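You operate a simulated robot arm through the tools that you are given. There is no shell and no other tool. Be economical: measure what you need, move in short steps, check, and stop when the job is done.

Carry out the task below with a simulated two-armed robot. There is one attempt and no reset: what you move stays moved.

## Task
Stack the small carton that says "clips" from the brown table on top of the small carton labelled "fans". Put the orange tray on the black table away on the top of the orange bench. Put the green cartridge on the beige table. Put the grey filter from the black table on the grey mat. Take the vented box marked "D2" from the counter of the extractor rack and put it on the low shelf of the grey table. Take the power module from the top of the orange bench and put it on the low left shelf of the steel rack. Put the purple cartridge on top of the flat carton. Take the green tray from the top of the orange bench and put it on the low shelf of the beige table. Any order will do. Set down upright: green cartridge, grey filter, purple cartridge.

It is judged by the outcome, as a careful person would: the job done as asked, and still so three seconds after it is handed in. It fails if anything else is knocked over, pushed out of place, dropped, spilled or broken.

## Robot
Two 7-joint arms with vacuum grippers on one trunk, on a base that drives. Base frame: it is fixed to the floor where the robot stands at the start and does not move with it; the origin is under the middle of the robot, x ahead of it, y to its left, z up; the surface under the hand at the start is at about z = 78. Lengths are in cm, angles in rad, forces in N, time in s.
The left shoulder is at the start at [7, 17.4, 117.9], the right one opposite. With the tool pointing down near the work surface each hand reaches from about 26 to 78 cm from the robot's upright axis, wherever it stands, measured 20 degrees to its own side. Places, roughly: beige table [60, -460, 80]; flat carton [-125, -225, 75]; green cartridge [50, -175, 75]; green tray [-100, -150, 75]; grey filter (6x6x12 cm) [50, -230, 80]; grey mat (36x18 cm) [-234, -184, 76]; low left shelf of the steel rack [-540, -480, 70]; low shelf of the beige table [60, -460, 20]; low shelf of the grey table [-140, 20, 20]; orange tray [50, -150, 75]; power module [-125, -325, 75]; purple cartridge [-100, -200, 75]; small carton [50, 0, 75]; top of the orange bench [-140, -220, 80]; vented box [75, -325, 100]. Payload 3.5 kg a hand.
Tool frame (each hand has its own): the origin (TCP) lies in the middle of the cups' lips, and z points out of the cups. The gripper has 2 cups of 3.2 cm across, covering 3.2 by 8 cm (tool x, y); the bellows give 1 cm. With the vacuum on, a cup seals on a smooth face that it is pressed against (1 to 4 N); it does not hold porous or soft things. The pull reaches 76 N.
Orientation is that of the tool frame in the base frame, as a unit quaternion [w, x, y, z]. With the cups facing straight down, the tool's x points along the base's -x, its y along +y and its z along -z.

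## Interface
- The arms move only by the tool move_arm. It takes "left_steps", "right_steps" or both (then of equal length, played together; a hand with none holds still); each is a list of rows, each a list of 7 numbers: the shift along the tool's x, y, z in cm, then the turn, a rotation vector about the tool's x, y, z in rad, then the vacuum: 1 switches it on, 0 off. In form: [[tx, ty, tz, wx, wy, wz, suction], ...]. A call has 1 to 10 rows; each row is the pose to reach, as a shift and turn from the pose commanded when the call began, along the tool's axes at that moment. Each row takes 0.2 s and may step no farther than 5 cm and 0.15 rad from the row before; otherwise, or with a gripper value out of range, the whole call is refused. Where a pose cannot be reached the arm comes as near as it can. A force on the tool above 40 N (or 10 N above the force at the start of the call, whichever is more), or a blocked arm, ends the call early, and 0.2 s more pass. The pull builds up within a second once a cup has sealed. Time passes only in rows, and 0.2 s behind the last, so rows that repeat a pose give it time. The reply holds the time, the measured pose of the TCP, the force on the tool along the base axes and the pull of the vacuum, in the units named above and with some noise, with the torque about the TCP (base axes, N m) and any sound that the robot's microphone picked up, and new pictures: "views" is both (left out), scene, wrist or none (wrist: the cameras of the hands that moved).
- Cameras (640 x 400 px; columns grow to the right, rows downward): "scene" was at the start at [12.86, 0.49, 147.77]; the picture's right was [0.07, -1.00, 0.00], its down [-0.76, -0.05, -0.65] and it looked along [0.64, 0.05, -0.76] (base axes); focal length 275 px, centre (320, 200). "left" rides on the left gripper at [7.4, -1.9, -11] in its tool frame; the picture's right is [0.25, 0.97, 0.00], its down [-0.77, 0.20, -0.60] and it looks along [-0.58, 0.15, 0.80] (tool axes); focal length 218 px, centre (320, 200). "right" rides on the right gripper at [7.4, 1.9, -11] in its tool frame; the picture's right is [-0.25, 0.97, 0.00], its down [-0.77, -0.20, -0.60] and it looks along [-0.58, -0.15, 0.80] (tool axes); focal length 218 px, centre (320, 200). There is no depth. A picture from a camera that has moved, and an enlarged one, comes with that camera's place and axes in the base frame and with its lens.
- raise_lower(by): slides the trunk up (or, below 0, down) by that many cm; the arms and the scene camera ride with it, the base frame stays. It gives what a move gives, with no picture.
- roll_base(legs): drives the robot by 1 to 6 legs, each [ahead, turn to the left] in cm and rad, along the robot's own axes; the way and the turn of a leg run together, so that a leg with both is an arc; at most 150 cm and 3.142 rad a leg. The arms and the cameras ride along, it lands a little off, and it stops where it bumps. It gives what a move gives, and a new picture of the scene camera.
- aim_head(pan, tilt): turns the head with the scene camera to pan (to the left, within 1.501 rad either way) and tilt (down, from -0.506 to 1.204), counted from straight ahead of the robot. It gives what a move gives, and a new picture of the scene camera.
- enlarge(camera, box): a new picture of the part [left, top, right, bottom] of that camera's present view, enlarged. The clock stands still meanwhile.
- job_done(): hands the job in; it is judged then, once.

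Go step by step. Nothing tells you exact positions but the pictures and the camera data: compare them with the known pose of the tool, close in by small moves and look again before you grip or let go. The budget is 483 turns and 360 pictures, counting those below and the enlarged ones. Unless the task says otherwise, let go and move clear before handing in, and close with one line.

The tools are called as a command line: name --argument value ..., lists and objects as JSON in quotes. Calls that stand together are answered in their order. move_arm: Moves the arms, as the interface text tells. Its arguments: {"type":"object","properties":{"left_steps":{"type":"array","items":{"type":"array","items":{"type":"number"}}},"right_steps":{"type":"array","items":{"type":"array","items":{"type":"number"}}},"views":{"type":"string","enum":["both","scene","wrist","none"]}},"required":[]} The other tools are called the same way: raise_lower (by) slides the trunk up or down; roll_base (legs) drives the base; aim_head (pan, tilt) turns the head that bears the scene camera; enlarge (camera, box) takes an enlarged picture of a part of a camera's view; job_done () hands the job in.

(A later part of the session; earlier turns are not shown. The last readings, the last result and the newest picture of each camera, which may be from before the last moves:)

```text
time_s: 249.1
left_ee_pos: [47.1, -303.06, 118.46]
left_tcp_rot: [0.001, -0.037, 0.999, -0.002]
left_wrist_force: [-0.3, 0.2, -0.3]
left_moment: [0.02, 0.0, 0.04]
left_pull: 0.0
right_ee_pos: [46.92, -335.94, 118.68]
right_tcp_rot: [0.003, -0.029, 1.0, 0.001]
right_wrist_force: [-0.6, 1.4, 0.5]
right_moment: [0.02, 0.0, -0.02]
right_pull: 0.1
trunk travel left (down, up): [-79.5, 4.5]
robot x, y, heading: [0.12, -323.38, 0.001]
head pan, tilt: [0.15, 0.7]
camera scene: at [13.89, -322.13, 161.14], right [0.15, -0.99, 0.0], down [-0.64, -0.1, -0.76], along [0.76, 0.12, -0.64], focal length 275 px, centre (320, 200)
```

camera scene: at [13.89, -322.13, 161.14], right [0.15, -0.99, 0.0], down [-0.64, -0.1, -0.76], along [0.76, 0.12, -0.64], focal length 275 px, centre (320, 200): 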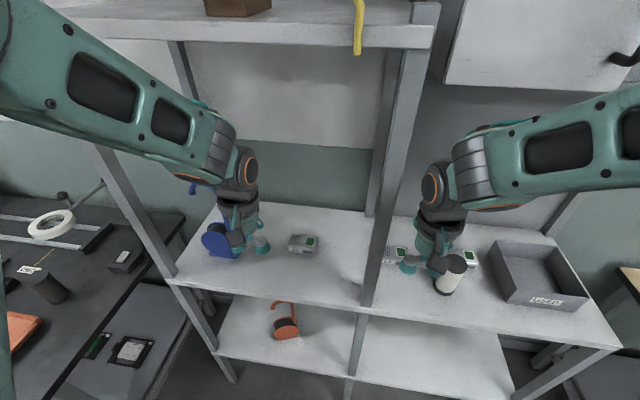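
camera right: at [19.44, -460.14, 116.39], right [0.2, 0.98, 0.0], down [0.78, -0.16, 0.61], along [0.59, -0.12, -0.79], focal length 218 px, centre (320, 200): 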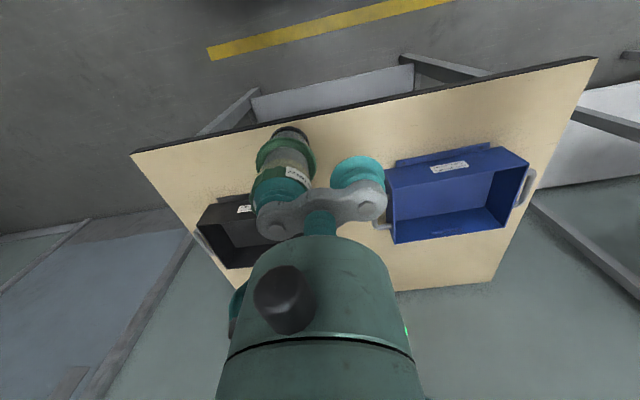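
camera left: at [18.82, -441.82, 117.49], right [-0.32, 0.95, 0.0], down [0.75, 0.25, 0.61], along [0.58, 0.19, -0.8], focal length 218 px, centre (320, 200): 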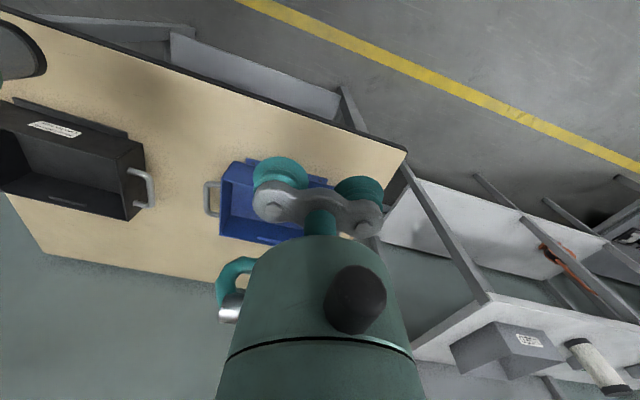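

Upper shelf hangs at about z = 153, well above. I move the left hand in over D2 and look with the wrist camera.

move_arm --left_steps '[[-3.8, -0.8, 2, 0, 0, 0, 0], [-7.6, -1.6, 4, 0, 0, 0, 0], [-11.4, -2.4, 6, 0, 0, 0, 0], [-15.2, -3.2, 8, 0, 0, 0, 0], [-19, -4, 10, 0, 0, 0, 0], [-22.7, -4.7, 12, 0, 0, 0, 0], [-22.7, -4.7, 12, 0, 0, 0, 0]]' --views "both"

enlarge --camera "left" --box '[220, 20, 420, 180]'

```text
time_s: 250.7
left_ee_pos: [69.94, -306.04, 106.54]
left_tcp_rot: [0.002, -0.038, 0.999, -0.002]
left_wrist_force: [0.0, 0.0, 0.2]
left_moment: [0.01, -0.02, -0.02]
left_pull: 0.2
right_ee_pos: [46.83, -335.81, 118.82]
right_tcp_rot: [0.004, -0.029, 1.0, 0.002]
right_wrist_force: [0.5, 0.4, 0.5]
right_moment: [0.02, -0.04, 0.01]
right_pull: 0.1
trunk travel left (down, up): [-79.5, 4.5]
robot x, y, heading: [0.37, -323.23, -0.001]
head pan, tilt: [0.15, 0.7]
camera scene: at [13.69, -322.11, 161.16], right [0.15, -0.99, 0.0], down [-0.64, -0.1, -0.77], along [0.76, 0.12, -0.64], focal length 275 px, centre (320, 200)
camera left: at [62.86, -308.45, 117.5], right [-0.32, 0.95, 0.0], down [0.75, 0.26, 0.61], along [0.57, 0.19, -0.8], focal length 218 px, centre (320, 200)
```

scene: 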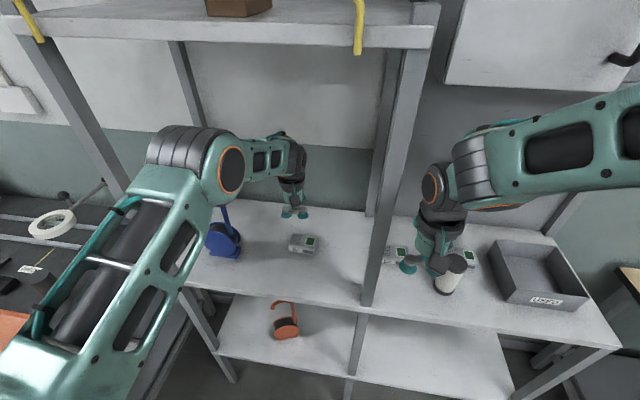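
left: 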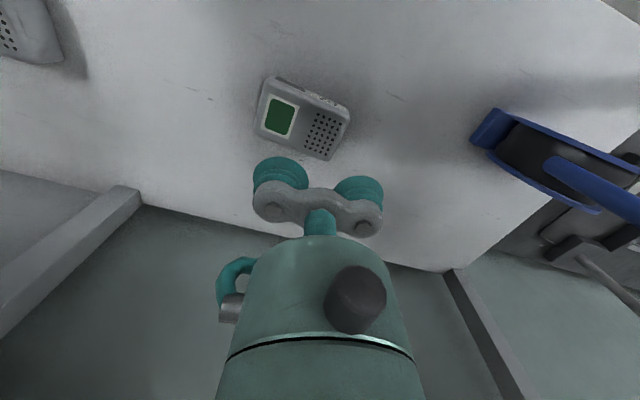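

```text
2.50 times, centred on (320, 100) of left
camera zoom: at [62.86, -308.45, 117.5], right [-0.32, 0.95, 0.0], down [0.75, 0.26, 0.61], along [0.57, 0.19, -0.8], focal length 546 px, centre (320, 450)
```

zoom: 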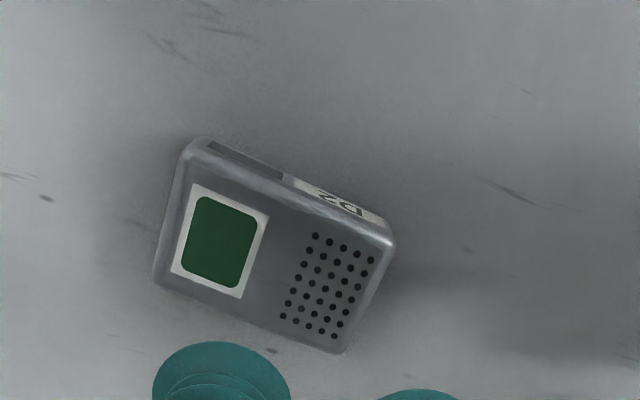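

D2's screen (the smooth part) is at about [71, −310.3]; the vents are on the other half. I align so the right-hand cup sits on the screen and lower to a few cm above for a check.

move_arm --left_steps '[[-0.3, -0.6, 2, 0, 0, 0.05, 0], [-0.6, -1.3, 5, 0, 0, 0.1, 0], [-1.0, -2, 8, 0, 0, 0.145, 0], [-1.0, -2, 9, 0, 0, 0.145, 0], [-1.0, -2, 9, 0, 0, 0.145, 0]]' --views "none"

enlarge --camera "left" --box '[200, 40, 440, 220]'

enlarge --camera "scene" --box '[260, 180, 350, 270]'

```text
time_s: 251.9
left_ee_pos: [71.0, -308.19, 97.57]
left_tcp_rot: [0.002, 0.036, 0.999, -0.002]
left_wrist_force: [0.0, -0.3, 0.3]
left_moment: [-0.01, 0.01, 0.01]
left_pull: 0.0
right_ee_pos: [46.99, -335.85, 118.8]
right_tcp_rot: [0.004, -0.03, 1.0, 0.002]
right_wrist_force: [-0.1, -0.7, 0.4]
right_moment: [0.0, -0.02, -0.01]
right_pull: 0.1
trunk travel left (down, up): [-79.5, 4.5]
robot x, y, heading: [0.22, -322.74, 0.002]
head pan, tilt: [0.15, 0.7]
```

```text
2.22 times, centred on (320, 130) of left
camera zoom: at [63.58, -309.43, 108.66], right [-0.18, 0.98, 0.0], down [0.78, 0.15, 0.61], along [0.6, 0.11, -0.8], focal length 485 px, centre (320, 356)
```

zoom: 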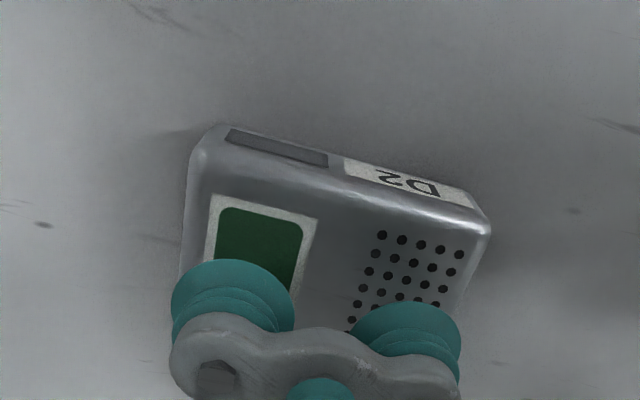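

```text
4.44 times, centred on (305, 225) of scene
camera zoom: at [13.77, -322.11, 161.15], right [0.15, -0.99, 0.0], down [-0.64, -0.1, -0.77], along [0.76, 0.12, -0.64], focal length 1224 px, centre (387, 89)
```

zoom: 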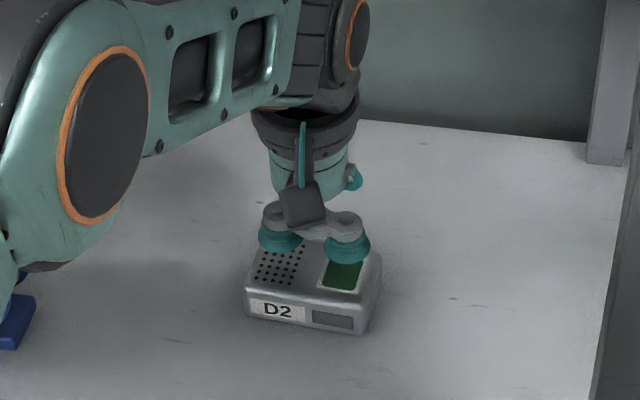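

Alignment is good (needs +0.2 cm). I lower with vacuum on.

move_arm --left_steps '[[-0.2, 0.2, 1.5, 0, 0, 0, 1], [-0.2, 0.2, 3, 0, 0, 0, 1], [-0.2, 0.2, 3.6, 0, 0, 0, 1], [-0.2, 0.2, 4.1, 0, 0, 0, 1], [-0.2, 0.2, 4.5, 0, 0, 0, 1], [-0.2, 0.2, 4.9, 0, 0, 0, 1], [-0.2, 0.2, 5.2, 0, 0, 0, 1], [-0.2, 0.2, 5.5, 0, 0, 0, 1], [-0.2, 0.2, 5.8, 0, 0, 0, 1], [-0.2, 0.2, 6.1, 0, 0, 0, 1]]' --views "none"

```text
time_s: 252.7
left_ee_pos: [71.95, -307.88, 95.34]
left_tcp_rot: [0.01, 0.034, 0.999, -0.001]
left_wrist_force: [-9.3, -0.1, 26.4]
left_moment: [-0.15, 0.47, -0.03]
left_pull: 75.3
right_ee_pos: [46.78, -335.93, 118.9]
right_tcp_rot: [0.005, -0.029, 1.0, 0.002]
right_wrist_force: [0.4, -0.4, 0.7]
right_moment: [-0.05, 0.06, 0.01]
right_pull: 0.0
trunk travel left (down, up): [-79.5, 4.5]
robot x, y, heading: [0.04, -323.35, -0.001]
head pan, tilt: [0.15, 0.7]
stopped in row 3 (left hand): the force on the tool passed its limit at 48 N (the readings are from after the stop); the commanded pose is now the measured one
```

Sealed with both cups (75 N). I lift and draw the box out of the rack.

move_arm --left_steps '[[0, 0, -0.5, 0, 0, 0, 1], [0, 0, -2, 0, 0, 0, 1], [0, 0, -5, 0, 0, 0, 1], [2, 0, -8, 0, 0, 0, 1], [6, 0.5, -10, 0, 0, 0, 1], [10, 1, -12, 0, 0, 0, 1], [14, 1.5, -14, 0, 0, 0, 1], [18, 2, -16, 0, 0, 0, 1], [22, 2.5, -17, 0, 0, 0, 1], [25, 3, -18, 0, 0, 0, 1]]' --views "scene"

```text
time_s: 254.8
left_ee_pos: [46.75, -303.32, 112.57]
left_tcp_rot: [0.01, 0.034, 0.999, -0.002]
left_wrist_force: [-0.1, 0.5, -1.1]
left_moment: [0.04, -0.03, 0.02]
left_pull: 75.3
right_ee_pos: [46.8, -335.83, 118.75]
right_tcp_rot: [0.004, -0.029, 1.0, 0.002]
right_wrist_force: [-0.7, 0.8, 0.5]
right_moment: [0.0, 0.01, 0.0]
right_pull: 0.0
trunk travel left (down, up): [-79.5, 4.5]
robot x, y, heading: [0.27, -323.46, 0.002]
head pan, tilt: [0.15, 0.7]
camera scene: at [13.64, -322.1, 161.16], right [0.15, -0.99, 0.0], down [-0.64, -0.1, -0.77], along [0.76, 0.12, -0.64], focal length 275 px, centre (320, 200)
```

scene: 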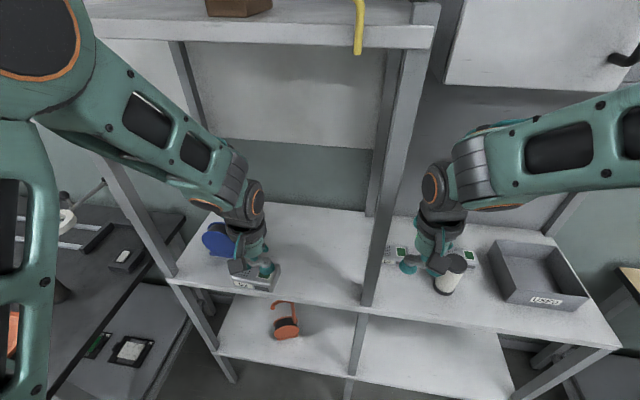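

D2 is held. I back out and drive up the aisle to the grey table (around y = 0), then face it.

roll_base --legs '[[-32, 0], [0, 1.611], [106, 0], [106, 0], [106, 0], [0, 1.53]]'

aim_head --pan 0 --tilt 0.7

```text
time_s: 279.6
left_ee_pos: [-83.71, -25.78, 112.53]
left_tcp_rot: [-0.001, 0.999, -0.051, -0.007]
left_wrist_force: [0.1, -0.7, -1.2]
left_moment: [-0.04, 0.03, 0.01]
left_pull: 75.5
right_ee_pos: [-82.69, 6.88, 118.69]
right_tcp_rot: [0.002, 1.0, 0.013, -0.004]
right_wrist_force: [-0.2, -0.9, -0.6]
right_moment: [0.02, 0.02, 0.0]
right_pull: 0.1
trunk travel left (down, up): [-79.5, 4.5]
robot x, y, heading: [-36.44, -7.4, 3.107]
head pan, tilt: [0.15, 0.7]
camera scene: at [-49.65, -8.12, 161.15], right [-0.12, 0.99, 0.0], down [0.64, 0.08, -0.76], along [-0.76, -0.09, -0.64], focal length 275 px, centre (320, 200)
```

scene: 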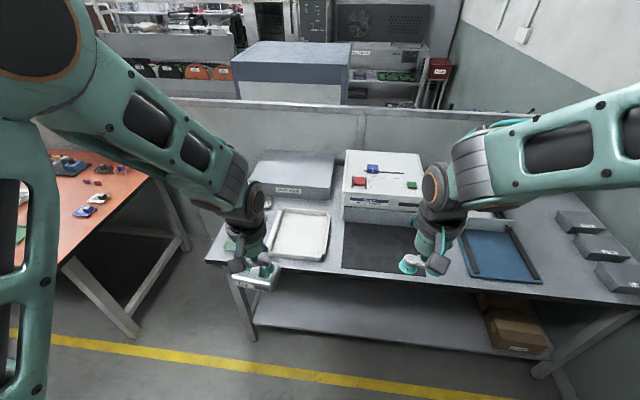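

```text
time_s: 280.3
left_ee_pos: [-83.73, -25.7, 112.58]
left_tcp_rot: [-0.002, 0.999, -0.052, -0.007]
left_wrist_force: [-0.1, -0.6, -1.7]
left_moment: [-0.02, 0.0, 0.01]
left_pull: 75.4
right_ee_pos: [-82.58, 6.78, 118.71]
right_tcp_rot: [0.002, 1.0, 0.012, -0.004]
right_wrist_force: [-0.2, -1.0, -0.6]
right_moment: [-0.03, -0.01, -0.01]
right_pull: 0.1
trunk travel left (down, up): [-79.5, 4.5]
robot x, y, heading: [-36.27, -7.04, 3.106]
head pan, tilt: [0.0, 0.7]
camera scene: at [-49.71, -6.9, 161.15], right [0.03, 1.0, 0.0], down [0.64, -0.02, -0.76], along [-0.76, 0.02, -0.64], focal length 275 px, centre (320, 200)
```

scene: 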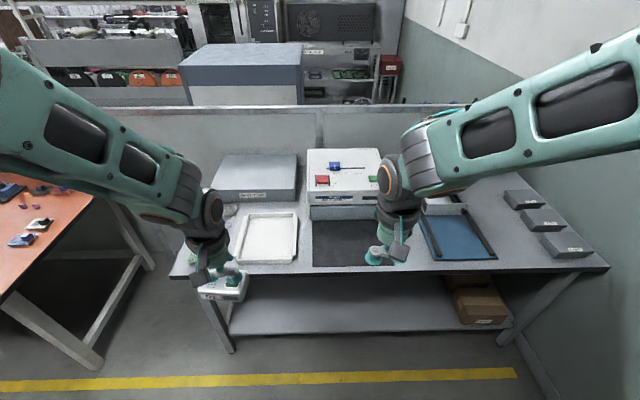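

The grey table's low shelf is clear between y ≈ −50 and +50 (front edge x ≈ −113, z ≈ 20). I lower the trunk so the hands can go in under the table top.

move_arm --right_steps '[[2, 0, 0, 0, 0, 0, 0], [4, 0, 0, 0, 0, 0, 0], [6, 0, 0, 0, 0, 0, 0], [8, 0, 0, 0, 0, 0, 0], [10, 0, 0, 0, 0, 0, 0]]' --views "none"

raise_lower --by -40

raise_lower --by -34

roll_base --legs '[[0, 0.035], [14, 0]]'

```text
time_s: 281.5
left_ee_pos: [-83.51, -25.81, 112.56]
left_tcp_rot: [-0.002, 0.999, -0.052, -0.008]
left_wrist_force: [0.6, -0.1, -0.9]
left_moment: [-0.01, 0.0, 0.0]
left_pull: 75.5
right_ee_pos: [-72.49, 7.07, 118.76]
right_tcp_rot: [0.001, 1.0, 0.013, -0.005]
right_wrist_force: [0.7, -0.5, -0.1]
right_moment: [-0.01, 0.04, -0.02]
right_pull: 0.1
trunk travel left (down, up): [-79.5, 4.5]
robot x, y, heading: [-36.53, -7.33, 3.107]
head pan, tilt: [0.0, 0.7]
```

```text
time_s: 285.3
left_ee_pos: [-83.72, -25.68, 72.49]
left_tcp_rot: [-0.002, 0.999, -0.052, -0.008]
left_wrist_force: [1.3, -0.2, -0.7]
left_moment: [-0.01, 0.0, -0.01]
left_pull: 75.9
right_ee_pos: [-72.68, 7.12, 78.7]
right_tcp_rot: [0.003, 1.0, 0.012, -0.004]
right_wrist_force: [0.6, 0.6, 1.0]
right_moment: [0.02, 0.01, -0.01]
right_pull: 0.0
trunk travel left (down, up): [-39.5, 44.5]
robot x, y, heading: [-35.98, -7.37, 3.107]
head pan, tilt: [0.0, 0.7]
```

```text
time_s: 288.6
left_ee_pos: [-83.67, -25.67, 38.64]
left_tcp_rot: [-0.001, 0.999, -0.051, -0.008]
left_wrist_force: [-0.5, 0.3, -2.1]
left_moment: [0.0, -0.01, -0.04]
left_pull: 75.4
right_ee_pos: [-72.71, 7.04, 44.72]
right_tcp_rot: [0.002, 1.0, 0.012, -0.005]
right_wrist_force: [-0.1, 0.2, -0.1]
right_moment: [-0.01, -0.01, -0.01]
right_pull: 0.1
trunk travel left (down, up): [-5.5, 78.5]
robot x, y, heading: [-36.3, -7.04, 3.107]
head pan, tilt: [0.0, 0.7]
```

```text
time_s: 290.4
left_ee_pos: [-96.8, -27.5, 38.5]
left_tcp_rot: [-0.002, 0.999, -0.034, -0.008]
left_wrist_force: [-0.6, 0.5, -1.7]
left_moment: [-0.01, -0.01, 0.04]
left_pull: 75.2
right_ee_pos: [-86.98, 5.73, 44.79]
right_tcp_rot: [0.002, 1.0, 0.03, -0.004]
right_wrist_force: [0.0, 0.4, -0.3]
right_moment: [-0.03, 0.0, -0.02]
right_pull: 0.0
trunk travel left (down, up): [-5.5, 78.5]
robot x, y, heading: [-50.43, -7.4, -3.134]
head pan, tilt: [0.0, 0.7]
camera scene: at [-63.58, -7.43, 87.15], right [0.0, 1.0, 0.0], down [0.64, 0.0, -0.76], along [-0.76, 0.0, -0.64], focal length 275 px, centre (320, 200)
```

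scene: 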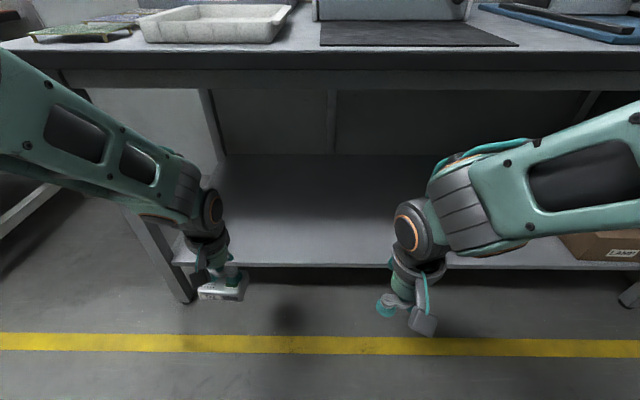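

I extend the left hand with D2 in under the table top, over the shelf.

move_arm --left_steps '[[-4, 0.3, 1.5, 0, 0, 0, 1], [-8, 0.6, 3, 0, 0, 0, 1], [-12, 0.9, 4.5, 0, 0, 0, 1], [-16, 1.1, 5.5, 0, 0, 0, 1], [-20, 1.4, 6, 0, 0, 0, 1], [-23.5, 1.6, 6, 0, 0, 0, 1], [-23.5, 1.6, 6, 0, 0, 0, 1]]' --views "both"

```text
time_s: 291.9
left_ee_pos: [-120.45, -27.56, 32.93]
left_tcp_rot: [-0.002, 0.999, -0.034, -0.008]
left_wrist_force: [0.4, 0.7, -0.9]
left_moment: [-0.01, 0.01, -0.01]
left_pull: 75.1
right_ee_pos: [-86.96, 5.67, 44.89]
right_tcp_rot: [0.002, 1.0, 0.03, -0.004]
right_wrist_force: [0.1, 0.8, 0.5]
right_moment: [0.0, 0.03, -0.03]
right_pull: 0.0
trunk travel left (down, up): [-5.5, 78.5]
robot x, y, heading: [-50.19, -7.41, -3.138]
head pan, tilt: [0.0, 0.7]
camera scene: at [-63.59, -7.43, 87.15], right [0.0, 1.0, 0.0], down [0.64, 0.0, -0.76], along [-0.76, 0.0, -0.64], focal length 275 px, centre (320, 200)
camera left: at [-112.67, -26.07, 43.86], right [0.19, -0.98, -0.01], down [-0.77, -0.15, 0.62], along [-0.61, -0.11, -0.79], focal length 218 px, centre (320, 200)
```

scene: 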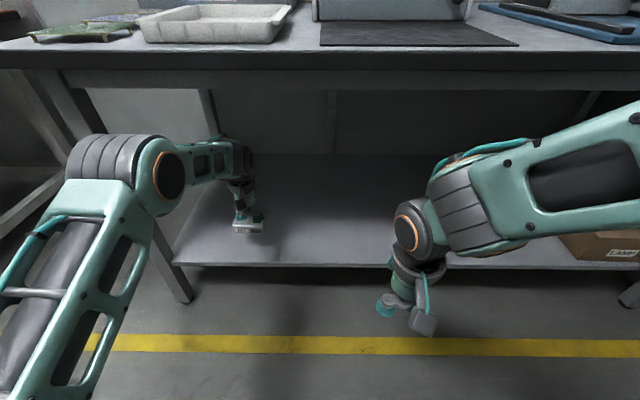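
left: 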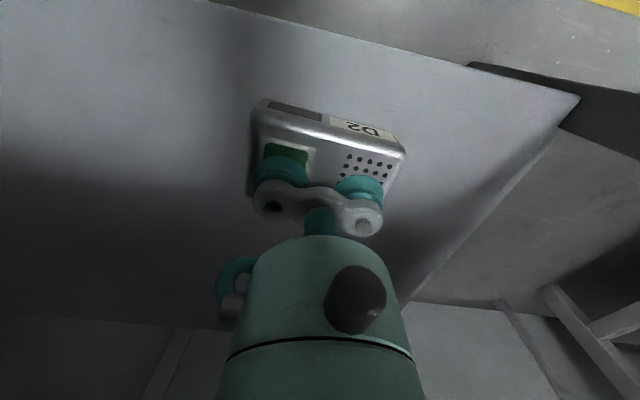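

The box is over the shelf, 4–5 cm inside its front edge. I push 1.5 cm deeper and lower to contact.

move_arm --left_steps '[[-1.5, 0, 2, 0, 0, 0, 1], [-1.5, 0, 5, 0, 0, 0, 1], [-1.5, 0, 7.5, 0, 0, 0, 1], [-1.5, 0, 8.3, 0, 0, 0, 1], [-1.5, 0, 8.7, 0, 0, 0, 1], [-1.5, 0, 9.1, 0, 0, 0, 1], [-1.5, 0, 9.5, 0, 0, 0, 1], [-1.5, 0, 9.9, 0, 0, 0, 1], [-1.5, 0, 10.3, 0, 0, 0, 1], [-1.5, 0, 10.7, 0, 0, 0, 1]]' --views "wrist"

```text
time_s: 293.1
left_ee_pos: [-122.51, -27.36, 25.36]
left_tcp_rot: [-0.001, 0.999, -0.033, -0.016]
left_wrist_force: [-0.1, 0.2, 21.4]
left_moment: [0.0, -0.47, 0.07]
left_pull: 76.0
right_ee_pos: [-86.89, 5.72, 44.8]
right_tcp_rot: [0.002, 0.999, 0.032, -0.004]
right_wrist_force: [-0.3, -0.5, 1.1]
right_moment: [-0.01, 0.01, 0.0]
right_pull: 0.1
trunk travel left (down, up): [-5.5, 78.5]
robot x, y, heading: [-50.16, -7.24, -3.135]
head pan, tilt: [0.0, 0.7]
stopped in row 5 (left hand): the force on the tool passed its limit at 44 N (the readings are from after the stop); the commanded pose is now the measured one
camera left: at [-114.57, -25.86, 36.16], right [0.19, -0.98, -0.01], down [-0.76, -0.15, 0.63], along [-0.62, -0.11, -0.78], focal length 218 px, centre (320, 200)
```

left: 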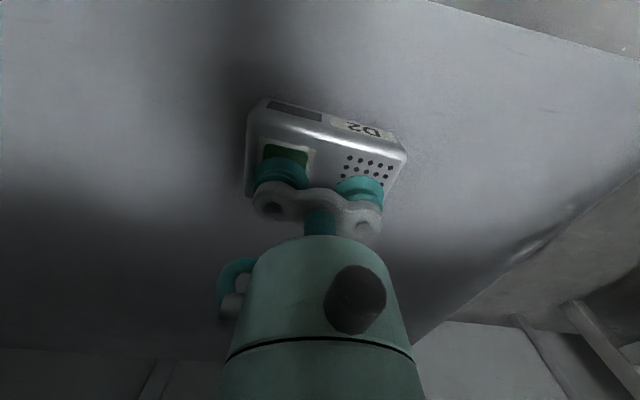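

The box rests on the shelf. I release, rise and withdraw the hand.

move_arm --left_steps '[[0, 0, -0.2, 0, 0, 0, 0], [0, 0, -0.2, 0, 0, 0, 0], [0, 0, -0.2, 0, 0, 0, 0], [0, 0, -0.4, 0, 0, 0, 0], [0, 0, -0.8, 0, 0, 0, 0], [0, 0, -2, 0, 0, 0, 0], [0, 0, -6, 0, 0, 0, 0], [4, 0, -8, 0, 0, 0, 0], [8, 0, -9, 0, 0, 0, 0], [12, 0, -10, 0, 0, 0, 0]]' --views "none"

move_arm --left_steps '[[4, 0, 0, 0, 0, 0, 0], [8, 0, 0, 0, 0, 0, 0], [12, 0, 0, 0, 0, 0, 0], [16, 0, 0, 0, 0, 0, 0], [20, 0, 0, 0, 0, 0, 0]]' --views "scene"

```text
time_s: 295.3
left_ee_pos: [-109.86, -28.44, 34.95]
left_tcp_rot: [-0.003, 0.999, -0.033, -0.011]
left_wrist_force: [-0.1, 0.0, -0.2]
left_moment: [0.01, 0.02, -0.02]
left_pull: 0.1
right_ee_pos: [-87.04, 5.65, 44.72]
right_tcp_rot: [0.002, 0.999, 0.032, -0.004]
right_wrist_force: [-0.2, 0.4, 0.1]
right_moment: [-0.04, -0.01, 0.01]
right_pull: 0.0
trunk travel left (down, up): [-5.5, 78.5]
robot x, y, heading: [-50.04, -7.1, -3.138]
head pan, tilt: [0.0, 0.7]
```

```text
time_s: 296.5
left_ee_pos: [-90.04, -29.38, 33.8]
left_tcp_rot: [-0.002, 0.999, -0.034, -0.011]
left_wrist_force: [0.2, -0.4, -0.7]
left_moment: [0.03, -0.02, 0.0]
left_pull: 0.0
right_ee_pos: [-87.03, 5.76, 44.67]
right_tcp_rot: [0.002, 0.999, 0.031, -0.005]
right_wrist_force: [1.0, -0.2, 0.0]
right_moment: [0.02, -0.02, -0.01]
right_pull: 0.1
trunk travel left (down, up): [-5.5, 78.5]
robot x, y, heading: [-50.19, -7.24, -3.134]
head pan, tilt: [0.0, 0.7]
camera scene: at [-63.57, -7.44, 87.15], right [0.0, 1.0, 0.0], down [0.64, 0.0, -0.76], along [-0.76, 0.0, -0.64], focal length 275 px, centre (320, 200)
```

scene: 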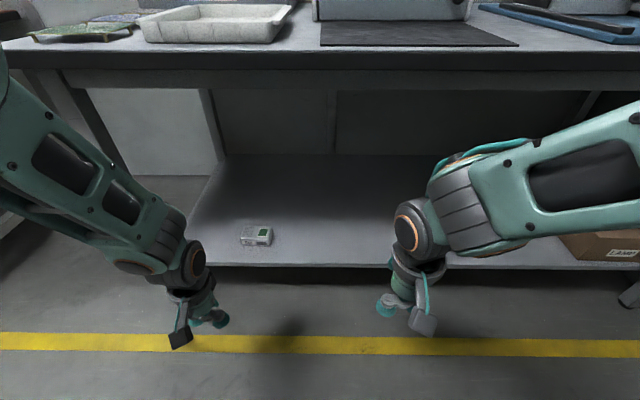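

D2 sits on the low shelf. I back off, raise the trunk and drive to the green tray on the orange bench.

roll_base --legs '[[-14, 0]]'

raise_lower --by 40

raise_lower --by 22

roll_base --legs '[[0, 1.565], [116, 0], [0, -1.571], [12, 0]]'

```text
time_s: 297.8
left_ee_pos: [-75.82, -29.4, 33.88]
left_tcp_rot: [-0.003, 0.999, -0.032, -0.012]
left_wrist_force: [0.7, -0.5, -0.4]
left_moment: [0.02, -0.02, 0.01]
left_pull: 0.1
right_ee_pos: [-72.65, 5.76, 44.63]
right_tcp_rot: [0.002, 1.0, 0.031, -0.004]
right_wrist_force: [0.3, 0.6, -0.2]
right_moment: [0.01, 0.0, -0.04]
right_pull: 0.2
trunk travel left (down, up): [-5.5, 78.5]
robot x, y, heading: [-36.09, -7.18, -3.135]
head pan, tilt: [0.0, 0.7]
camera scene: at [-49.26, -7.38, 87.15], right [0.0, 1.0, 0.0], down [0.64, 0.0, -0.76], along [-0.76, 0.0, -0.64], focal length 275 px, centre (320, 200)
```

scene: 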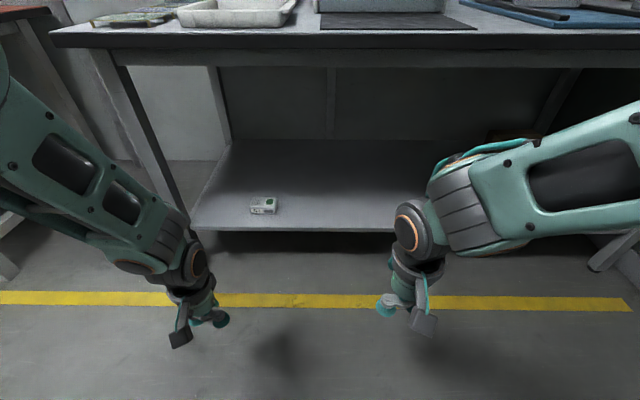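

```text
time_s: 301.6
left_ee_pos: [-75.78, -29.36, 73.84]
left_tcp_rot: [-0.001, 0.999, -0.034, -0.011]
left_wrist_force: [-0.1, 0.2, 0.0]
left_moment: [0.0, 0.0, 0.02]
left_pull: 0.2
right_ee_pos: [-72.62, 5.71, 84.64]
right_tcp_rot: [0.001, 1.0, 0.031, -0.004]
right_wrist_force: [0.1, -0.3, 0.6]
right_moment: [0.0, 0.03, 0.02]
right_pull: 0.0
trunk travel left (down, up): [-45.5, 38.5]
robot x, y, heading: [-35.74, -7.49, -3.13]
head pan, tilt: [0.0, 0.7]
```

```text
time_s: 304.0
left_ee_pos: [-75.88, -29.35, 95.76]
left_tcp_rot: [-0.002, 0.999, -0.033, -0.011]
left_wrist_force: [0.8, 0.0, 0.5]
left_moment: [0.0, 0.01, 0.02]
left_pull: 0.0
right_ee_pos: [-72.73, 5.68, 106.69]
right_tcp_rot: [0.002, 0.999, 0.031, -0.005]
right_wrist_force: [-0.1, -0.1, -0.9]
right_moment: [-0.02, -0.04, 0.05]
right_pull: 0.1
trunk travel left (down, up): [-67.5, 16.5]
robot x, y, heading: [-35.89, -7.4, -3.135]
head pan, tilt: [0.0, 0.7]
```

```text
time_s: 318.4
left_ee_pos: [-88.51, -145.64, 95.8]
left_tcp_rot: [-0.002, 0.999, -0.041, -0.011]
left_wrist_force: [0.7, 1.6, 0.4]
left_moment: [0.0, -0.03, -0.02]
left_pull: 0.1
right_ee_pos: [-84.67, -110.6, 106.75]
right_tcp_rot: [0.001, 1.0, 0.021, -0.004]
right_wrist_force: [0.0, -0.7, 0.7]
right_moment: [0.02, -0.02, 0.01]
right_pull: 0.1
trunk travel left (down, up): [-67.5, 16.5]
robot x, y, heading: [-48.1, -124.22, 3.13]
head pan, tilt: [0.0, 0.7]
camera scene: at [-61.49, -124.14, 149.16], right [0.01, 1.0, 0.0], down [0.64, -0.01, -0.77], along [-0.77, 0.01, -0.64], focal length 275 px, centre (320, 200)
```

scene: 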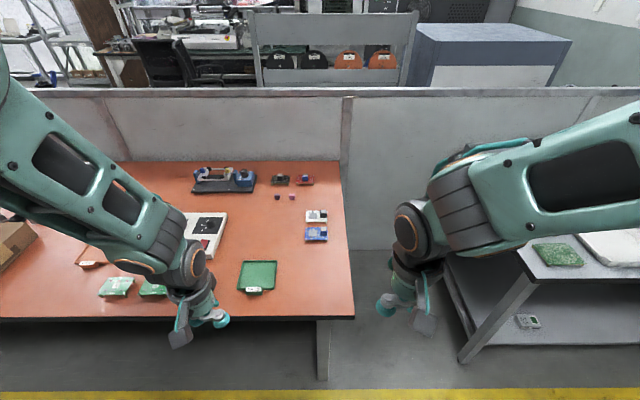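

The green tray is at about [−111, −142.8] on the bench. I move the left hand over it and look.

move_arm --left_steps '[[-4, -0.2, 0, 0, 0.01, 0, 0], [-8, -0.4, 0, 0, 0.022, 0, 0], [-12, -0.5, 0.5, 0, 0.022, 0, 0], [-16, -0.7, 1, 0, 0.022, 0, 0], [-20, -0.8, 2, 0, 0.022, 0, 0], [-22.6, -0.9, 3, 0, 0.022, 0, 0], [-22.6, -0.9, 3, 0, 0.022, 0, 0]]' --views "wrist"

enlarge --camera "scene" --box '[210, 200, 310, 300]'

```text
time_s: 320.0
left_ee_pos: [-111.01, -142.9, 93.19]
left_tcp_rot: [-0.001, 0.999, -0.042, 0.0]
left_wrist_force: [0.2, 0.2, 0.7]
left_moment: [0.02, -0.01, 0.02]
left_pull: 0.0
right_ee_pos: [-84.72, -110.65, 106.7]
right_tcp_rot: [0.002, 1.0, 0.022, -0.004]
right_wrist_force: [-0.7, 0.5, 0.2]
right_moment: [0.0, 0.04, 0.02]
right_pull: 0.1
trunk travel left (down, up): [-67.5, 16.5]
robot x, y, heading: [-48.43, -124.26, 3.127]
head pan, tilt: [0.0, 0.7]
camera left: at [-103.44, -141.59, 104.18], right [0.17, -0.99, 0.0], down [-0.78, -0.14, 0.6], along [-0.6, -0.1, -0.8], focal length 218 px, centre (320, 200)
```

left: 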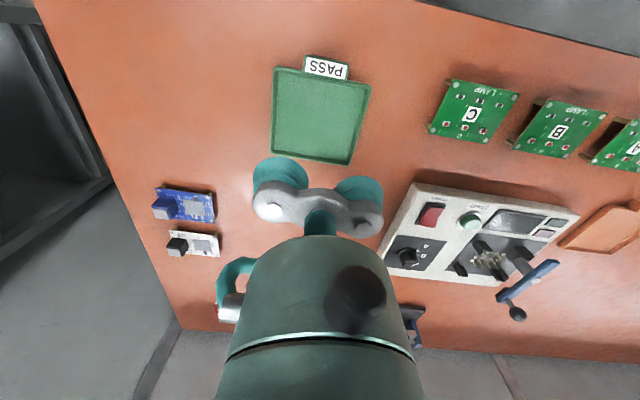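

```text
4.00 times, centred on (260, 250) of scene
camera zoom: at [-61.49, -124.13, 149.16], right [0.01, 1.0, 0.0], down [0.64, -0.01, -0.77], along [-0.77, 0.01, -0.64], focal length 1101 px, centre (560, 0)
```

zoom: 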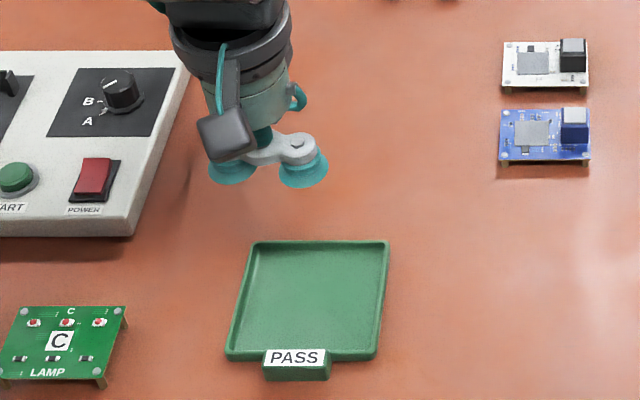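

The tray centre is at [−112, −142.7]. I shift 0.9 cm and descend with vacuum on.

move_arm --left_steps '[[-0.9, 0, 4, 0, 0, 0, 0], [-0.9, 0, 8, 0, 0, 0, 0], [-0.9, 0, 12, 0, 0, 0, 0], [-0.9, 0, 14.5, 0, 0, 0, 1], [-0.9, 0, 15.2, 0, 0, 0, 1], [-0.9, 0, 15.7, 0, 0, 0, 1], [-0.9, 0, 16.2, 0, 0, 0, 1], [-0.9, 0, 16.7, 0, 0, 0, 1], [-0.9, 0, 17.1, 0, 0, 0, 1], [-0.9, 0, 17.4, 0, 0, 0, 1]]' --views "none"

```text
time_s: 322.2
left_ee_pos: [-111.95, -142.71, 76.33]
left_tcp_rot: [-0.001, 0.999, -0.042, -0.003]
left_wrist_force: [-2.2, -2.5, 24.0]
left_moment: [0.23, -0.39, -0.29]
left_pull: 75.7
right_ee_pos: [-84.53, -110.58, 106.77]
right_tcp_rot: [0.002, 1.0, 0.022, -0.005]
right_wrist_force: [-0.4, 0.0, 0.1]
right_moment: [-0.02, 0.03, 0.01]
right_pull: 0.1
trunk travel left (down, up): [-67.5, 16.5]
robot x, y, heading: [-48.24, -124.43, 3.129]
head pan, tilt: [0.0, 0.7]
```

Sealed. I lift the green tray and retract it.

move_arm --left_steps '[[0, 0, -1, 0, 0, 0, 1], [0, 0, -4, 0, 0, 0, 1], [0, 0, -8, 0, 0, 0, 1], [1, 0, -12, 0, 0, 0, 1], [4, 0, -15.5, 0, 0, 0, 1], [7, 0, -19, 0, 0, 0, 1], [10.5, 0, -22, 0, 0, 0, 1], [14, 0, -25, 0, 0, 0, 1], [17.5, 0, -28, 0, 0, 0, 1], [21, 0, -30, 0, 0, 0, 1]]' --views "none"

roll_base --legs '[[-16, 0], [0, 1.583], [88, 0], [0, 1.571]]'

aim_head --pan -0.15 --tilt 0.8

```text
time_s: 324.4
left_ee_pos: [-90.64, -144.39, 106.48]
left_tcp_rot: [-0.001, 0.999, -0.043, -0.001]
left_wrist_force: [0.1, -0.1, -1.0]
left_moment: [-0.03, 0.07, -0.01]
left_pull: 75.0
right_ee_pos: [-84.57, -110.66, 106.9]
right_tcp_rot: [0.002, 1.0, 0.022, -0.005]
right_wrist_force: [-0.4, 0.2, 0.2]
right_moment: [-0.02, 0.03, -0.01]
right_pull: 0.0
trunk travel left (down, up): [-67.5, 16.5]
robot x, y, heading: [-48.13, -124.37, 3.127]
head pan, tilt: [0.0, 0.7]
```

```text
time_s: 337.8
left_ee_pos: [9.35, -192.05, 106.27]
left_tcp_rot: [-0.001, 0.035, 0.999, -0.001]
left_wrist_force: [-0.1, 0.6, -1.9]
left_moment: [0.02, -0.03, 0.04]
left_pull: 75.3
right_ee_pos: [3.81, -225.95, 106.66]
right_tcp_rot: [0.005, -0.029, 1.0, 0.002]
right_wrist_force: [-0.1, 0.4, 0.4]
right_moment: [0.01, -0.03, 0.01]
right_pull: 0.0
trunk travel left (down, up): [-67.5, 16.5]
robot x, y, heading: [-32.83, -212.6, 0.002]
head pan, tilt: [0.0, 0.7]
camera scene: at [-19.42, -212.87, 149.15], right [0.0, -1.0, 0.0], down [-0.64, 0.0, -0.76], along [0.76, 0.0, -0.64], focal length 275 px, centre (320, 200)
```

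scene: 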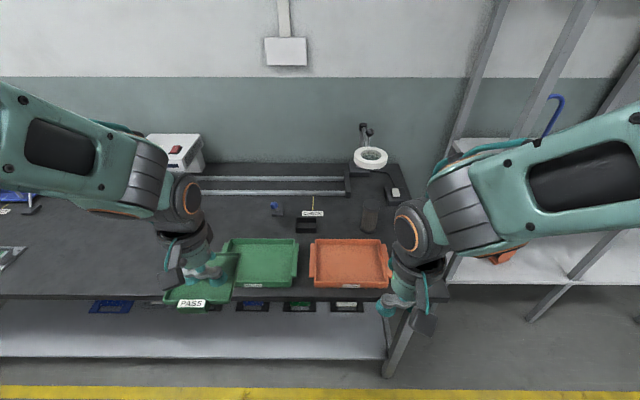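

```text
time_s: 338.5
left_ee_pos: [9.4, -192.1, 106.2]
left_tcp_rot: [0.0, 0.035, 0.999, -0.002]
left_wrist_force: [0.5, 0.1, -0.4]
left_moment: [0.0, -0.01, 0.02]
left_pull: 75.7
right_ee_pos: [3.7, -225.94, 106.73]
right_tcp_rot: [0.004, -0.029, 1.0, 0.002]
right_wrist_force: [-0.6, -0.5, 0.8]
right_moment: [0.01, -0.02, -0.04]
right_pull: 0.0
trunk travel left (down, up): [-67.5, 16.5]
robot x, y, heading: [-33.04, -212.89, -0.004]
head pan, tilt: [-0.15, 0.799]
camera scene: at [-19.94, -214.05, 148.33], right [-0.15, -0.99, 0.0], down [-0.71, 0.11, -0.7], along [0.69, -0.1, -0.72], focal length 275 px, centre (320, 200)
```

scene: 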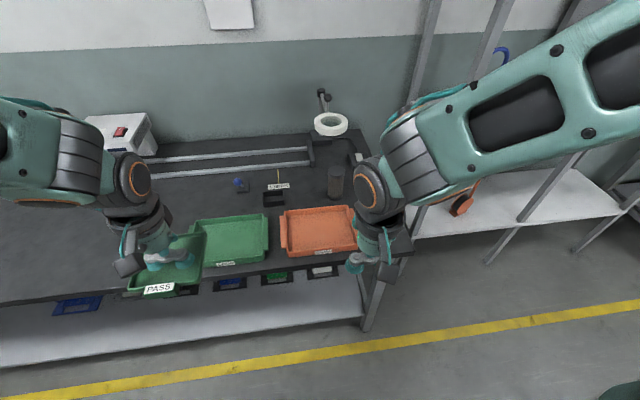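

enlarge --camera "scene" --box '[270, 90, 400, 220]'

```text
3.08 times, centred on (335, 155) of scene
camera zoom: at [-19.94, -214.05, 148.33], right [-0.15, -0.99, 0.0], down [-0.71, 0.11, -0.7], along [0.69, -0.1, -0.72], focal length 847 px, centre (274, 338)
```

zoom: 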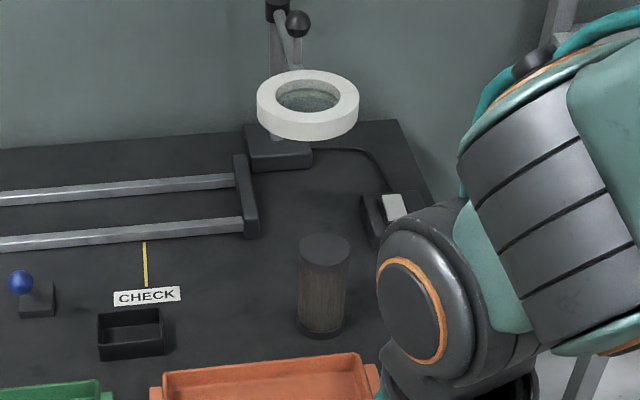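

The grey filter stands at about [49, −230.4], top z ≈ 89.6. I roll 20 cm ahead and bring the right hand over it.

roll_base --legs '[[20, 0]]'

move_arm --right_steps '[[-4, 0, 0, 0, 0, 0, 0], [-8, 0, 0, 0, 0, 0, 0], [-12, -0.5, 1, 0, 0, 0, 0], [-16, -1, 2, 0, 0, 0, 0], [-20, -1.5, 4, 0, 0, 0, 0], [-23, -2, 6, 0, 0, 0, 0], [-23, -2, 6, 0, 0, 0, 0]]' --views "both"

```text
time_s: 340.1
left_ee_pos: [28.97, -191.79, 106.33]
left_tcp_rot: [0.001, 0.032, 0.999, -0.002]
left_wrist_force: [-0.4, -0.4, -0.9]
left_moment: [0.04, 0.0, 0.0]
left_pull: 74.9
right_ee_pos: [23.43, -225.65, 106.74]
right_tcp_rot: [0.004, -0.033, 0.999, 0.002]
right_wrist_force: [0.0, 0.1, 0.1]
right_moment: [-0.01, 0.02, -0.05]
right_pull: 0.2
trunk travel left (down, up): [-67.5, 16.5]
robot x, y, heading: [-13.36, -212.52, 0.004]
head pan, tilt: [-0.15, 0.799]
camera scene: at [-0.29, -213.95, 148.34], right [-0.14, -0.99, 0.0], down [-0.71, 0.1, -0.7], along [0.69, -0.1, -0.72], focal length 275 px, centre (320, 200)
```

scene: 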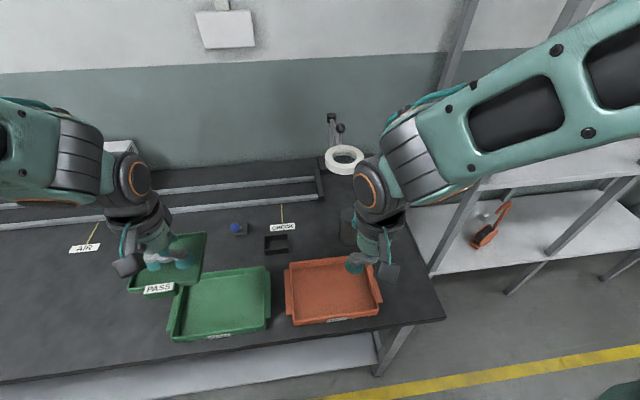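

```text
time_s: 341.7
left_ee_pos: [28.91, -191.88, 106.35]
left_tcp_rot: [0.001, 0.032, 0.999, -0.002]
left_wrist_force: [-1.2, -0.2, -0.8]
left_moment: [0.02, -0.05, 0.04]
left_pull: 75.4
right_ee_pos: [46.71, -226.44, 100.78]
right_tcp_rot: [0.004, -0.032, 0.999, 0.003]
right_wrist_force: [-0.1, 0.0, 0.4]
right_moment: [0.0, -0.02, -0.02]
right_pull: 0.2
trunk travel left (down, up): [-67.5, 16.5]
robot x, y, heading: [-13.57, -213.03, 0.004]
head pan, tilt: [-0.15, 0.799]
camera scene: at [-0.33, -213.93, 148.34], right [-0.14, -0.99, 0.0], down [-0.71, 0.1, -0.7], along [0.69, -0.1, -0.72], focal length 275 px, centre (320, 200)
camera right: at [39.12, -224.95, 111.78], right [0.19, 0.98, 0.01], down [0.78, -0.15, 0.61], along [0.6, -0.11, -0.79], focal length 218 px, centre (320, 200)
```

scene: 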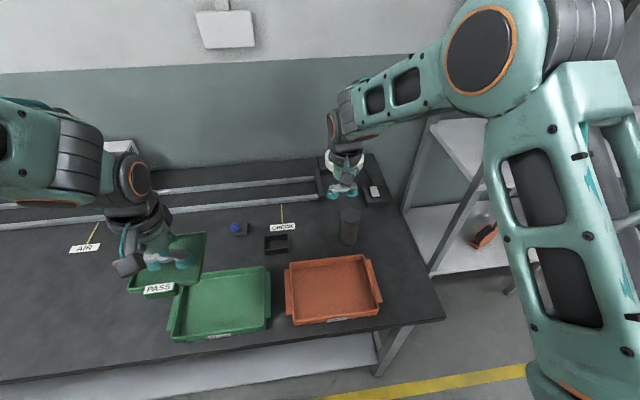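
right: 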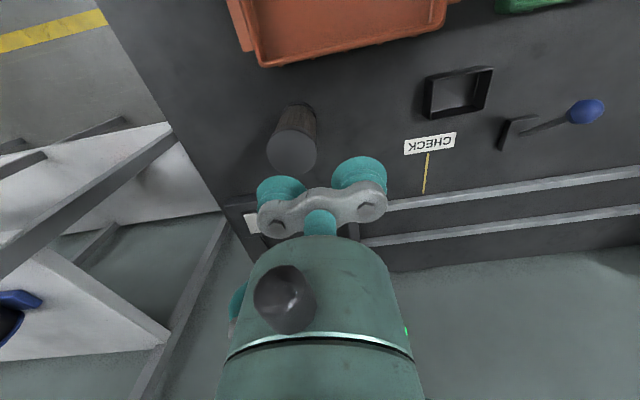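

The filter's top centre is at about [48.8, −230.1]. I place one cup over it and lower to 2–3 cm above to check.

move_arm --right_steps '[[-0.9, -0.7, 3, 0, 0, 0, 0], [-1.86, -1.4, 6, 0, 0, 0, 0], [-1.86, -1.4, 8.5, 0, 0, 0, 0], [-1.86, -1.4, 8.5, 0, 0, 0, 0]]' --views "none"

enlarge --camera "right" --box '[200, 60, 440, 220]'

enlarge --camera "scene" --box '[300, 160, 400, 260]'

```text
time_s: 342.7
left_ee_pos: [28.9, -191.8, 106.24]
left_tcp_rot: [-0.001, 0.032, 0.999, -0.002]
left_wrist_force: [-0.2, 0.2, -0.7]
left_moment: [-0.02, -0.07, 0.02]
left_pull: 75.7
right_ee_pos: [48.71, -227.36, 92.48]
right_tcp_rot: [0.004, -0.033, 0.999, 0.002]
right_wrist_force: [0.7, 0.1, 0.4]
right_moment: [-0.03, 0.01, -0.01]
right_pull: 0.0
trunk travel left (down, up): [-67.5, 16.5]
robot x, y, heading: [-13.41, -212.93, 0.008]
head pan, tilt: [-0.15, 0.799]
```

```text
2.50 times, centred on (320, 140) of right
camera zoom: at [41.09, -226.09, 103.42], right [0.19, 0.98, 0.01], down [0.78, -0.15, 0.61], along [0.6, -0.11, -0.79], focal length 546 px, centre (320, 350)
```

zoom: 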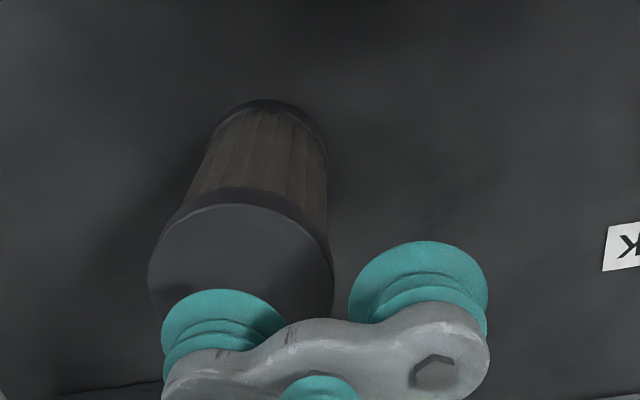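

```text
4.00 times, centred on (350, 210) of scene
camera zoom: at [-0.22, -213.95, 148.33], right [-0.14, -0.99, 0.0], down [-0.71, 0.1, -0.7], along [0.69, -0.1, -0.72], focal length 1101 px, centre (200, 160)
```

zoom: 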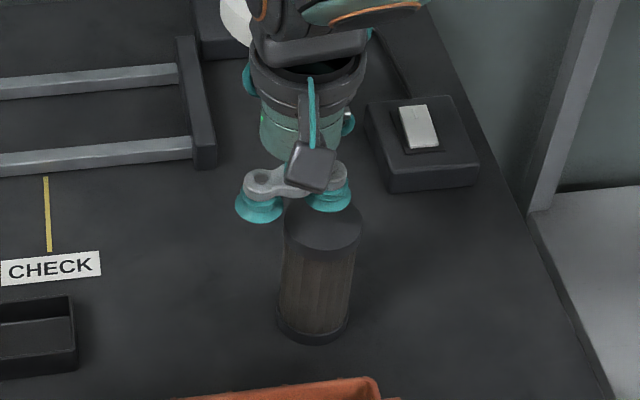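

The cup is centred on the filter top. I lower with vacuum on.

move_arm --right_steps '[[0.2, 0, 1.5, 0, 0, 0, 1], [0.2, 0, 2.2, 0, 0, 0, 1], [0.2, 0, 2.6, 0, 0, 0, 1], [0.2, 0, 3, 0, 0, 0, 1], [0.2, 0, 3.3, 0, 0, 0, 1], [0.2, 0, 3.6, 0, 0, 0, 1], [0.2, 0, 3.9, 0, 0, 0, 1], [0.2, 0, 4.2, 0, 0, 0, 1], [0.2, 0, 4.5, 0, 0, 0, 1], [0.2, 0, 4.8, 0, 0, 0, 1]]' --views "none"

```text
time_s: 344.7
left_ee_pos: [28.9, -191.68, 106.27]
left_tcp_rot: [0.001, 0.033, 0.999, -0.001]
left_wrist_force: [0.1, -0.4, -1.9]
left_moment: [-0.01, 0.01, 0.01]
left_pull: 74.8
right_ee_pos: [48.38, -227.27, 88.25]
right_tcp_rot: [0.008, -0.032, 0.999, 0.002]
right_wrist_force: [-3.2, 1.7, 19.9]
right_moment: [-0.84, 0.12, 0.04]
right_pull: 37.7
trunk travel left (down, up): [-67.5, 16.5]
robot x, y, heading: [-13.1, -212.85, 0.008]
head pan, tilt: [-0.15, 0.799]
stopped in row 10 (right hand): the force on the tool passed its limit at 42 N (the readings are from after the stop); the commanded pose is now the measured one
```

Sealed (38 N). I lift the filter and draw it back.

move_arm --right_steps '[[0, 0, -1, 0, 0, 0, 1], [0, 0, -4, 0, 0, 0, 1], [0, 0, -8, 0, 0, 0, 1], [0, 0, -12, 0, 0, 0, 1], [1, 0, -16, 0, 0, 0, 1], [4, 0, -19.5, 0, 0, 0, 1], [8, 0, -22, 0, 0, 0, 1], [12, 0, -23.5, 0, 0, 0, 1], [16, 0, -24.5, 0, 0, 0, 1], [20, 0, -25, 0, 0, 0, 1]]' --views "scene"

```text
time_s: 346.9
left_ee_pos: [28.76, -191.8, 106.31]
left_tcp_rot: [0.001, 0.033, 0.999, 0.0]
left_wrist_force: [0.1, -0.2, -2.0]
left_moment: [0.01, -0.02, -0.05]
left_pull: 75.3
right_ee_pos: [27.85, -228.36, 113.15]
right_tcp_rot: [0.007, -0.032, 0.999, 0.003]
right_wrist_force: [-1.4, -0.9, -1.1]
right_moment: [-0.9, -0.05, 0.0]
right_pull: 37.7
trunk travel left (down, up): [-67.5, 16.5]
robot x, y, heading: [-13.34, -212.82, 0.004]
head pan, tilt: [-0.15, 0.799]
camera scene: at [-0.44, -214.02, 148.35], right [-0.14, -0.99, 0.0], down [-0.71, 0.1, -0.7], along [0.69, -0.1, -0.72], focal length 275 px, centre (320, 200)
```

scene: 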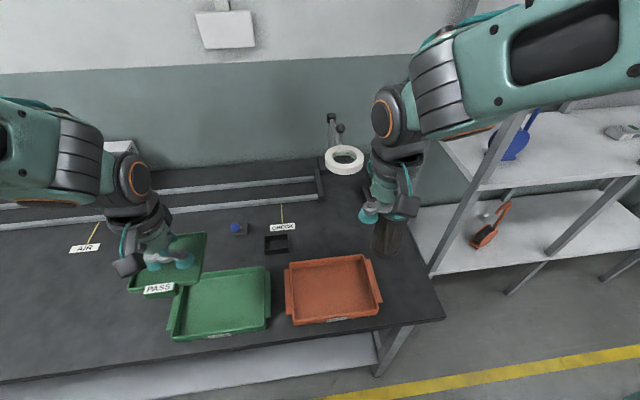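

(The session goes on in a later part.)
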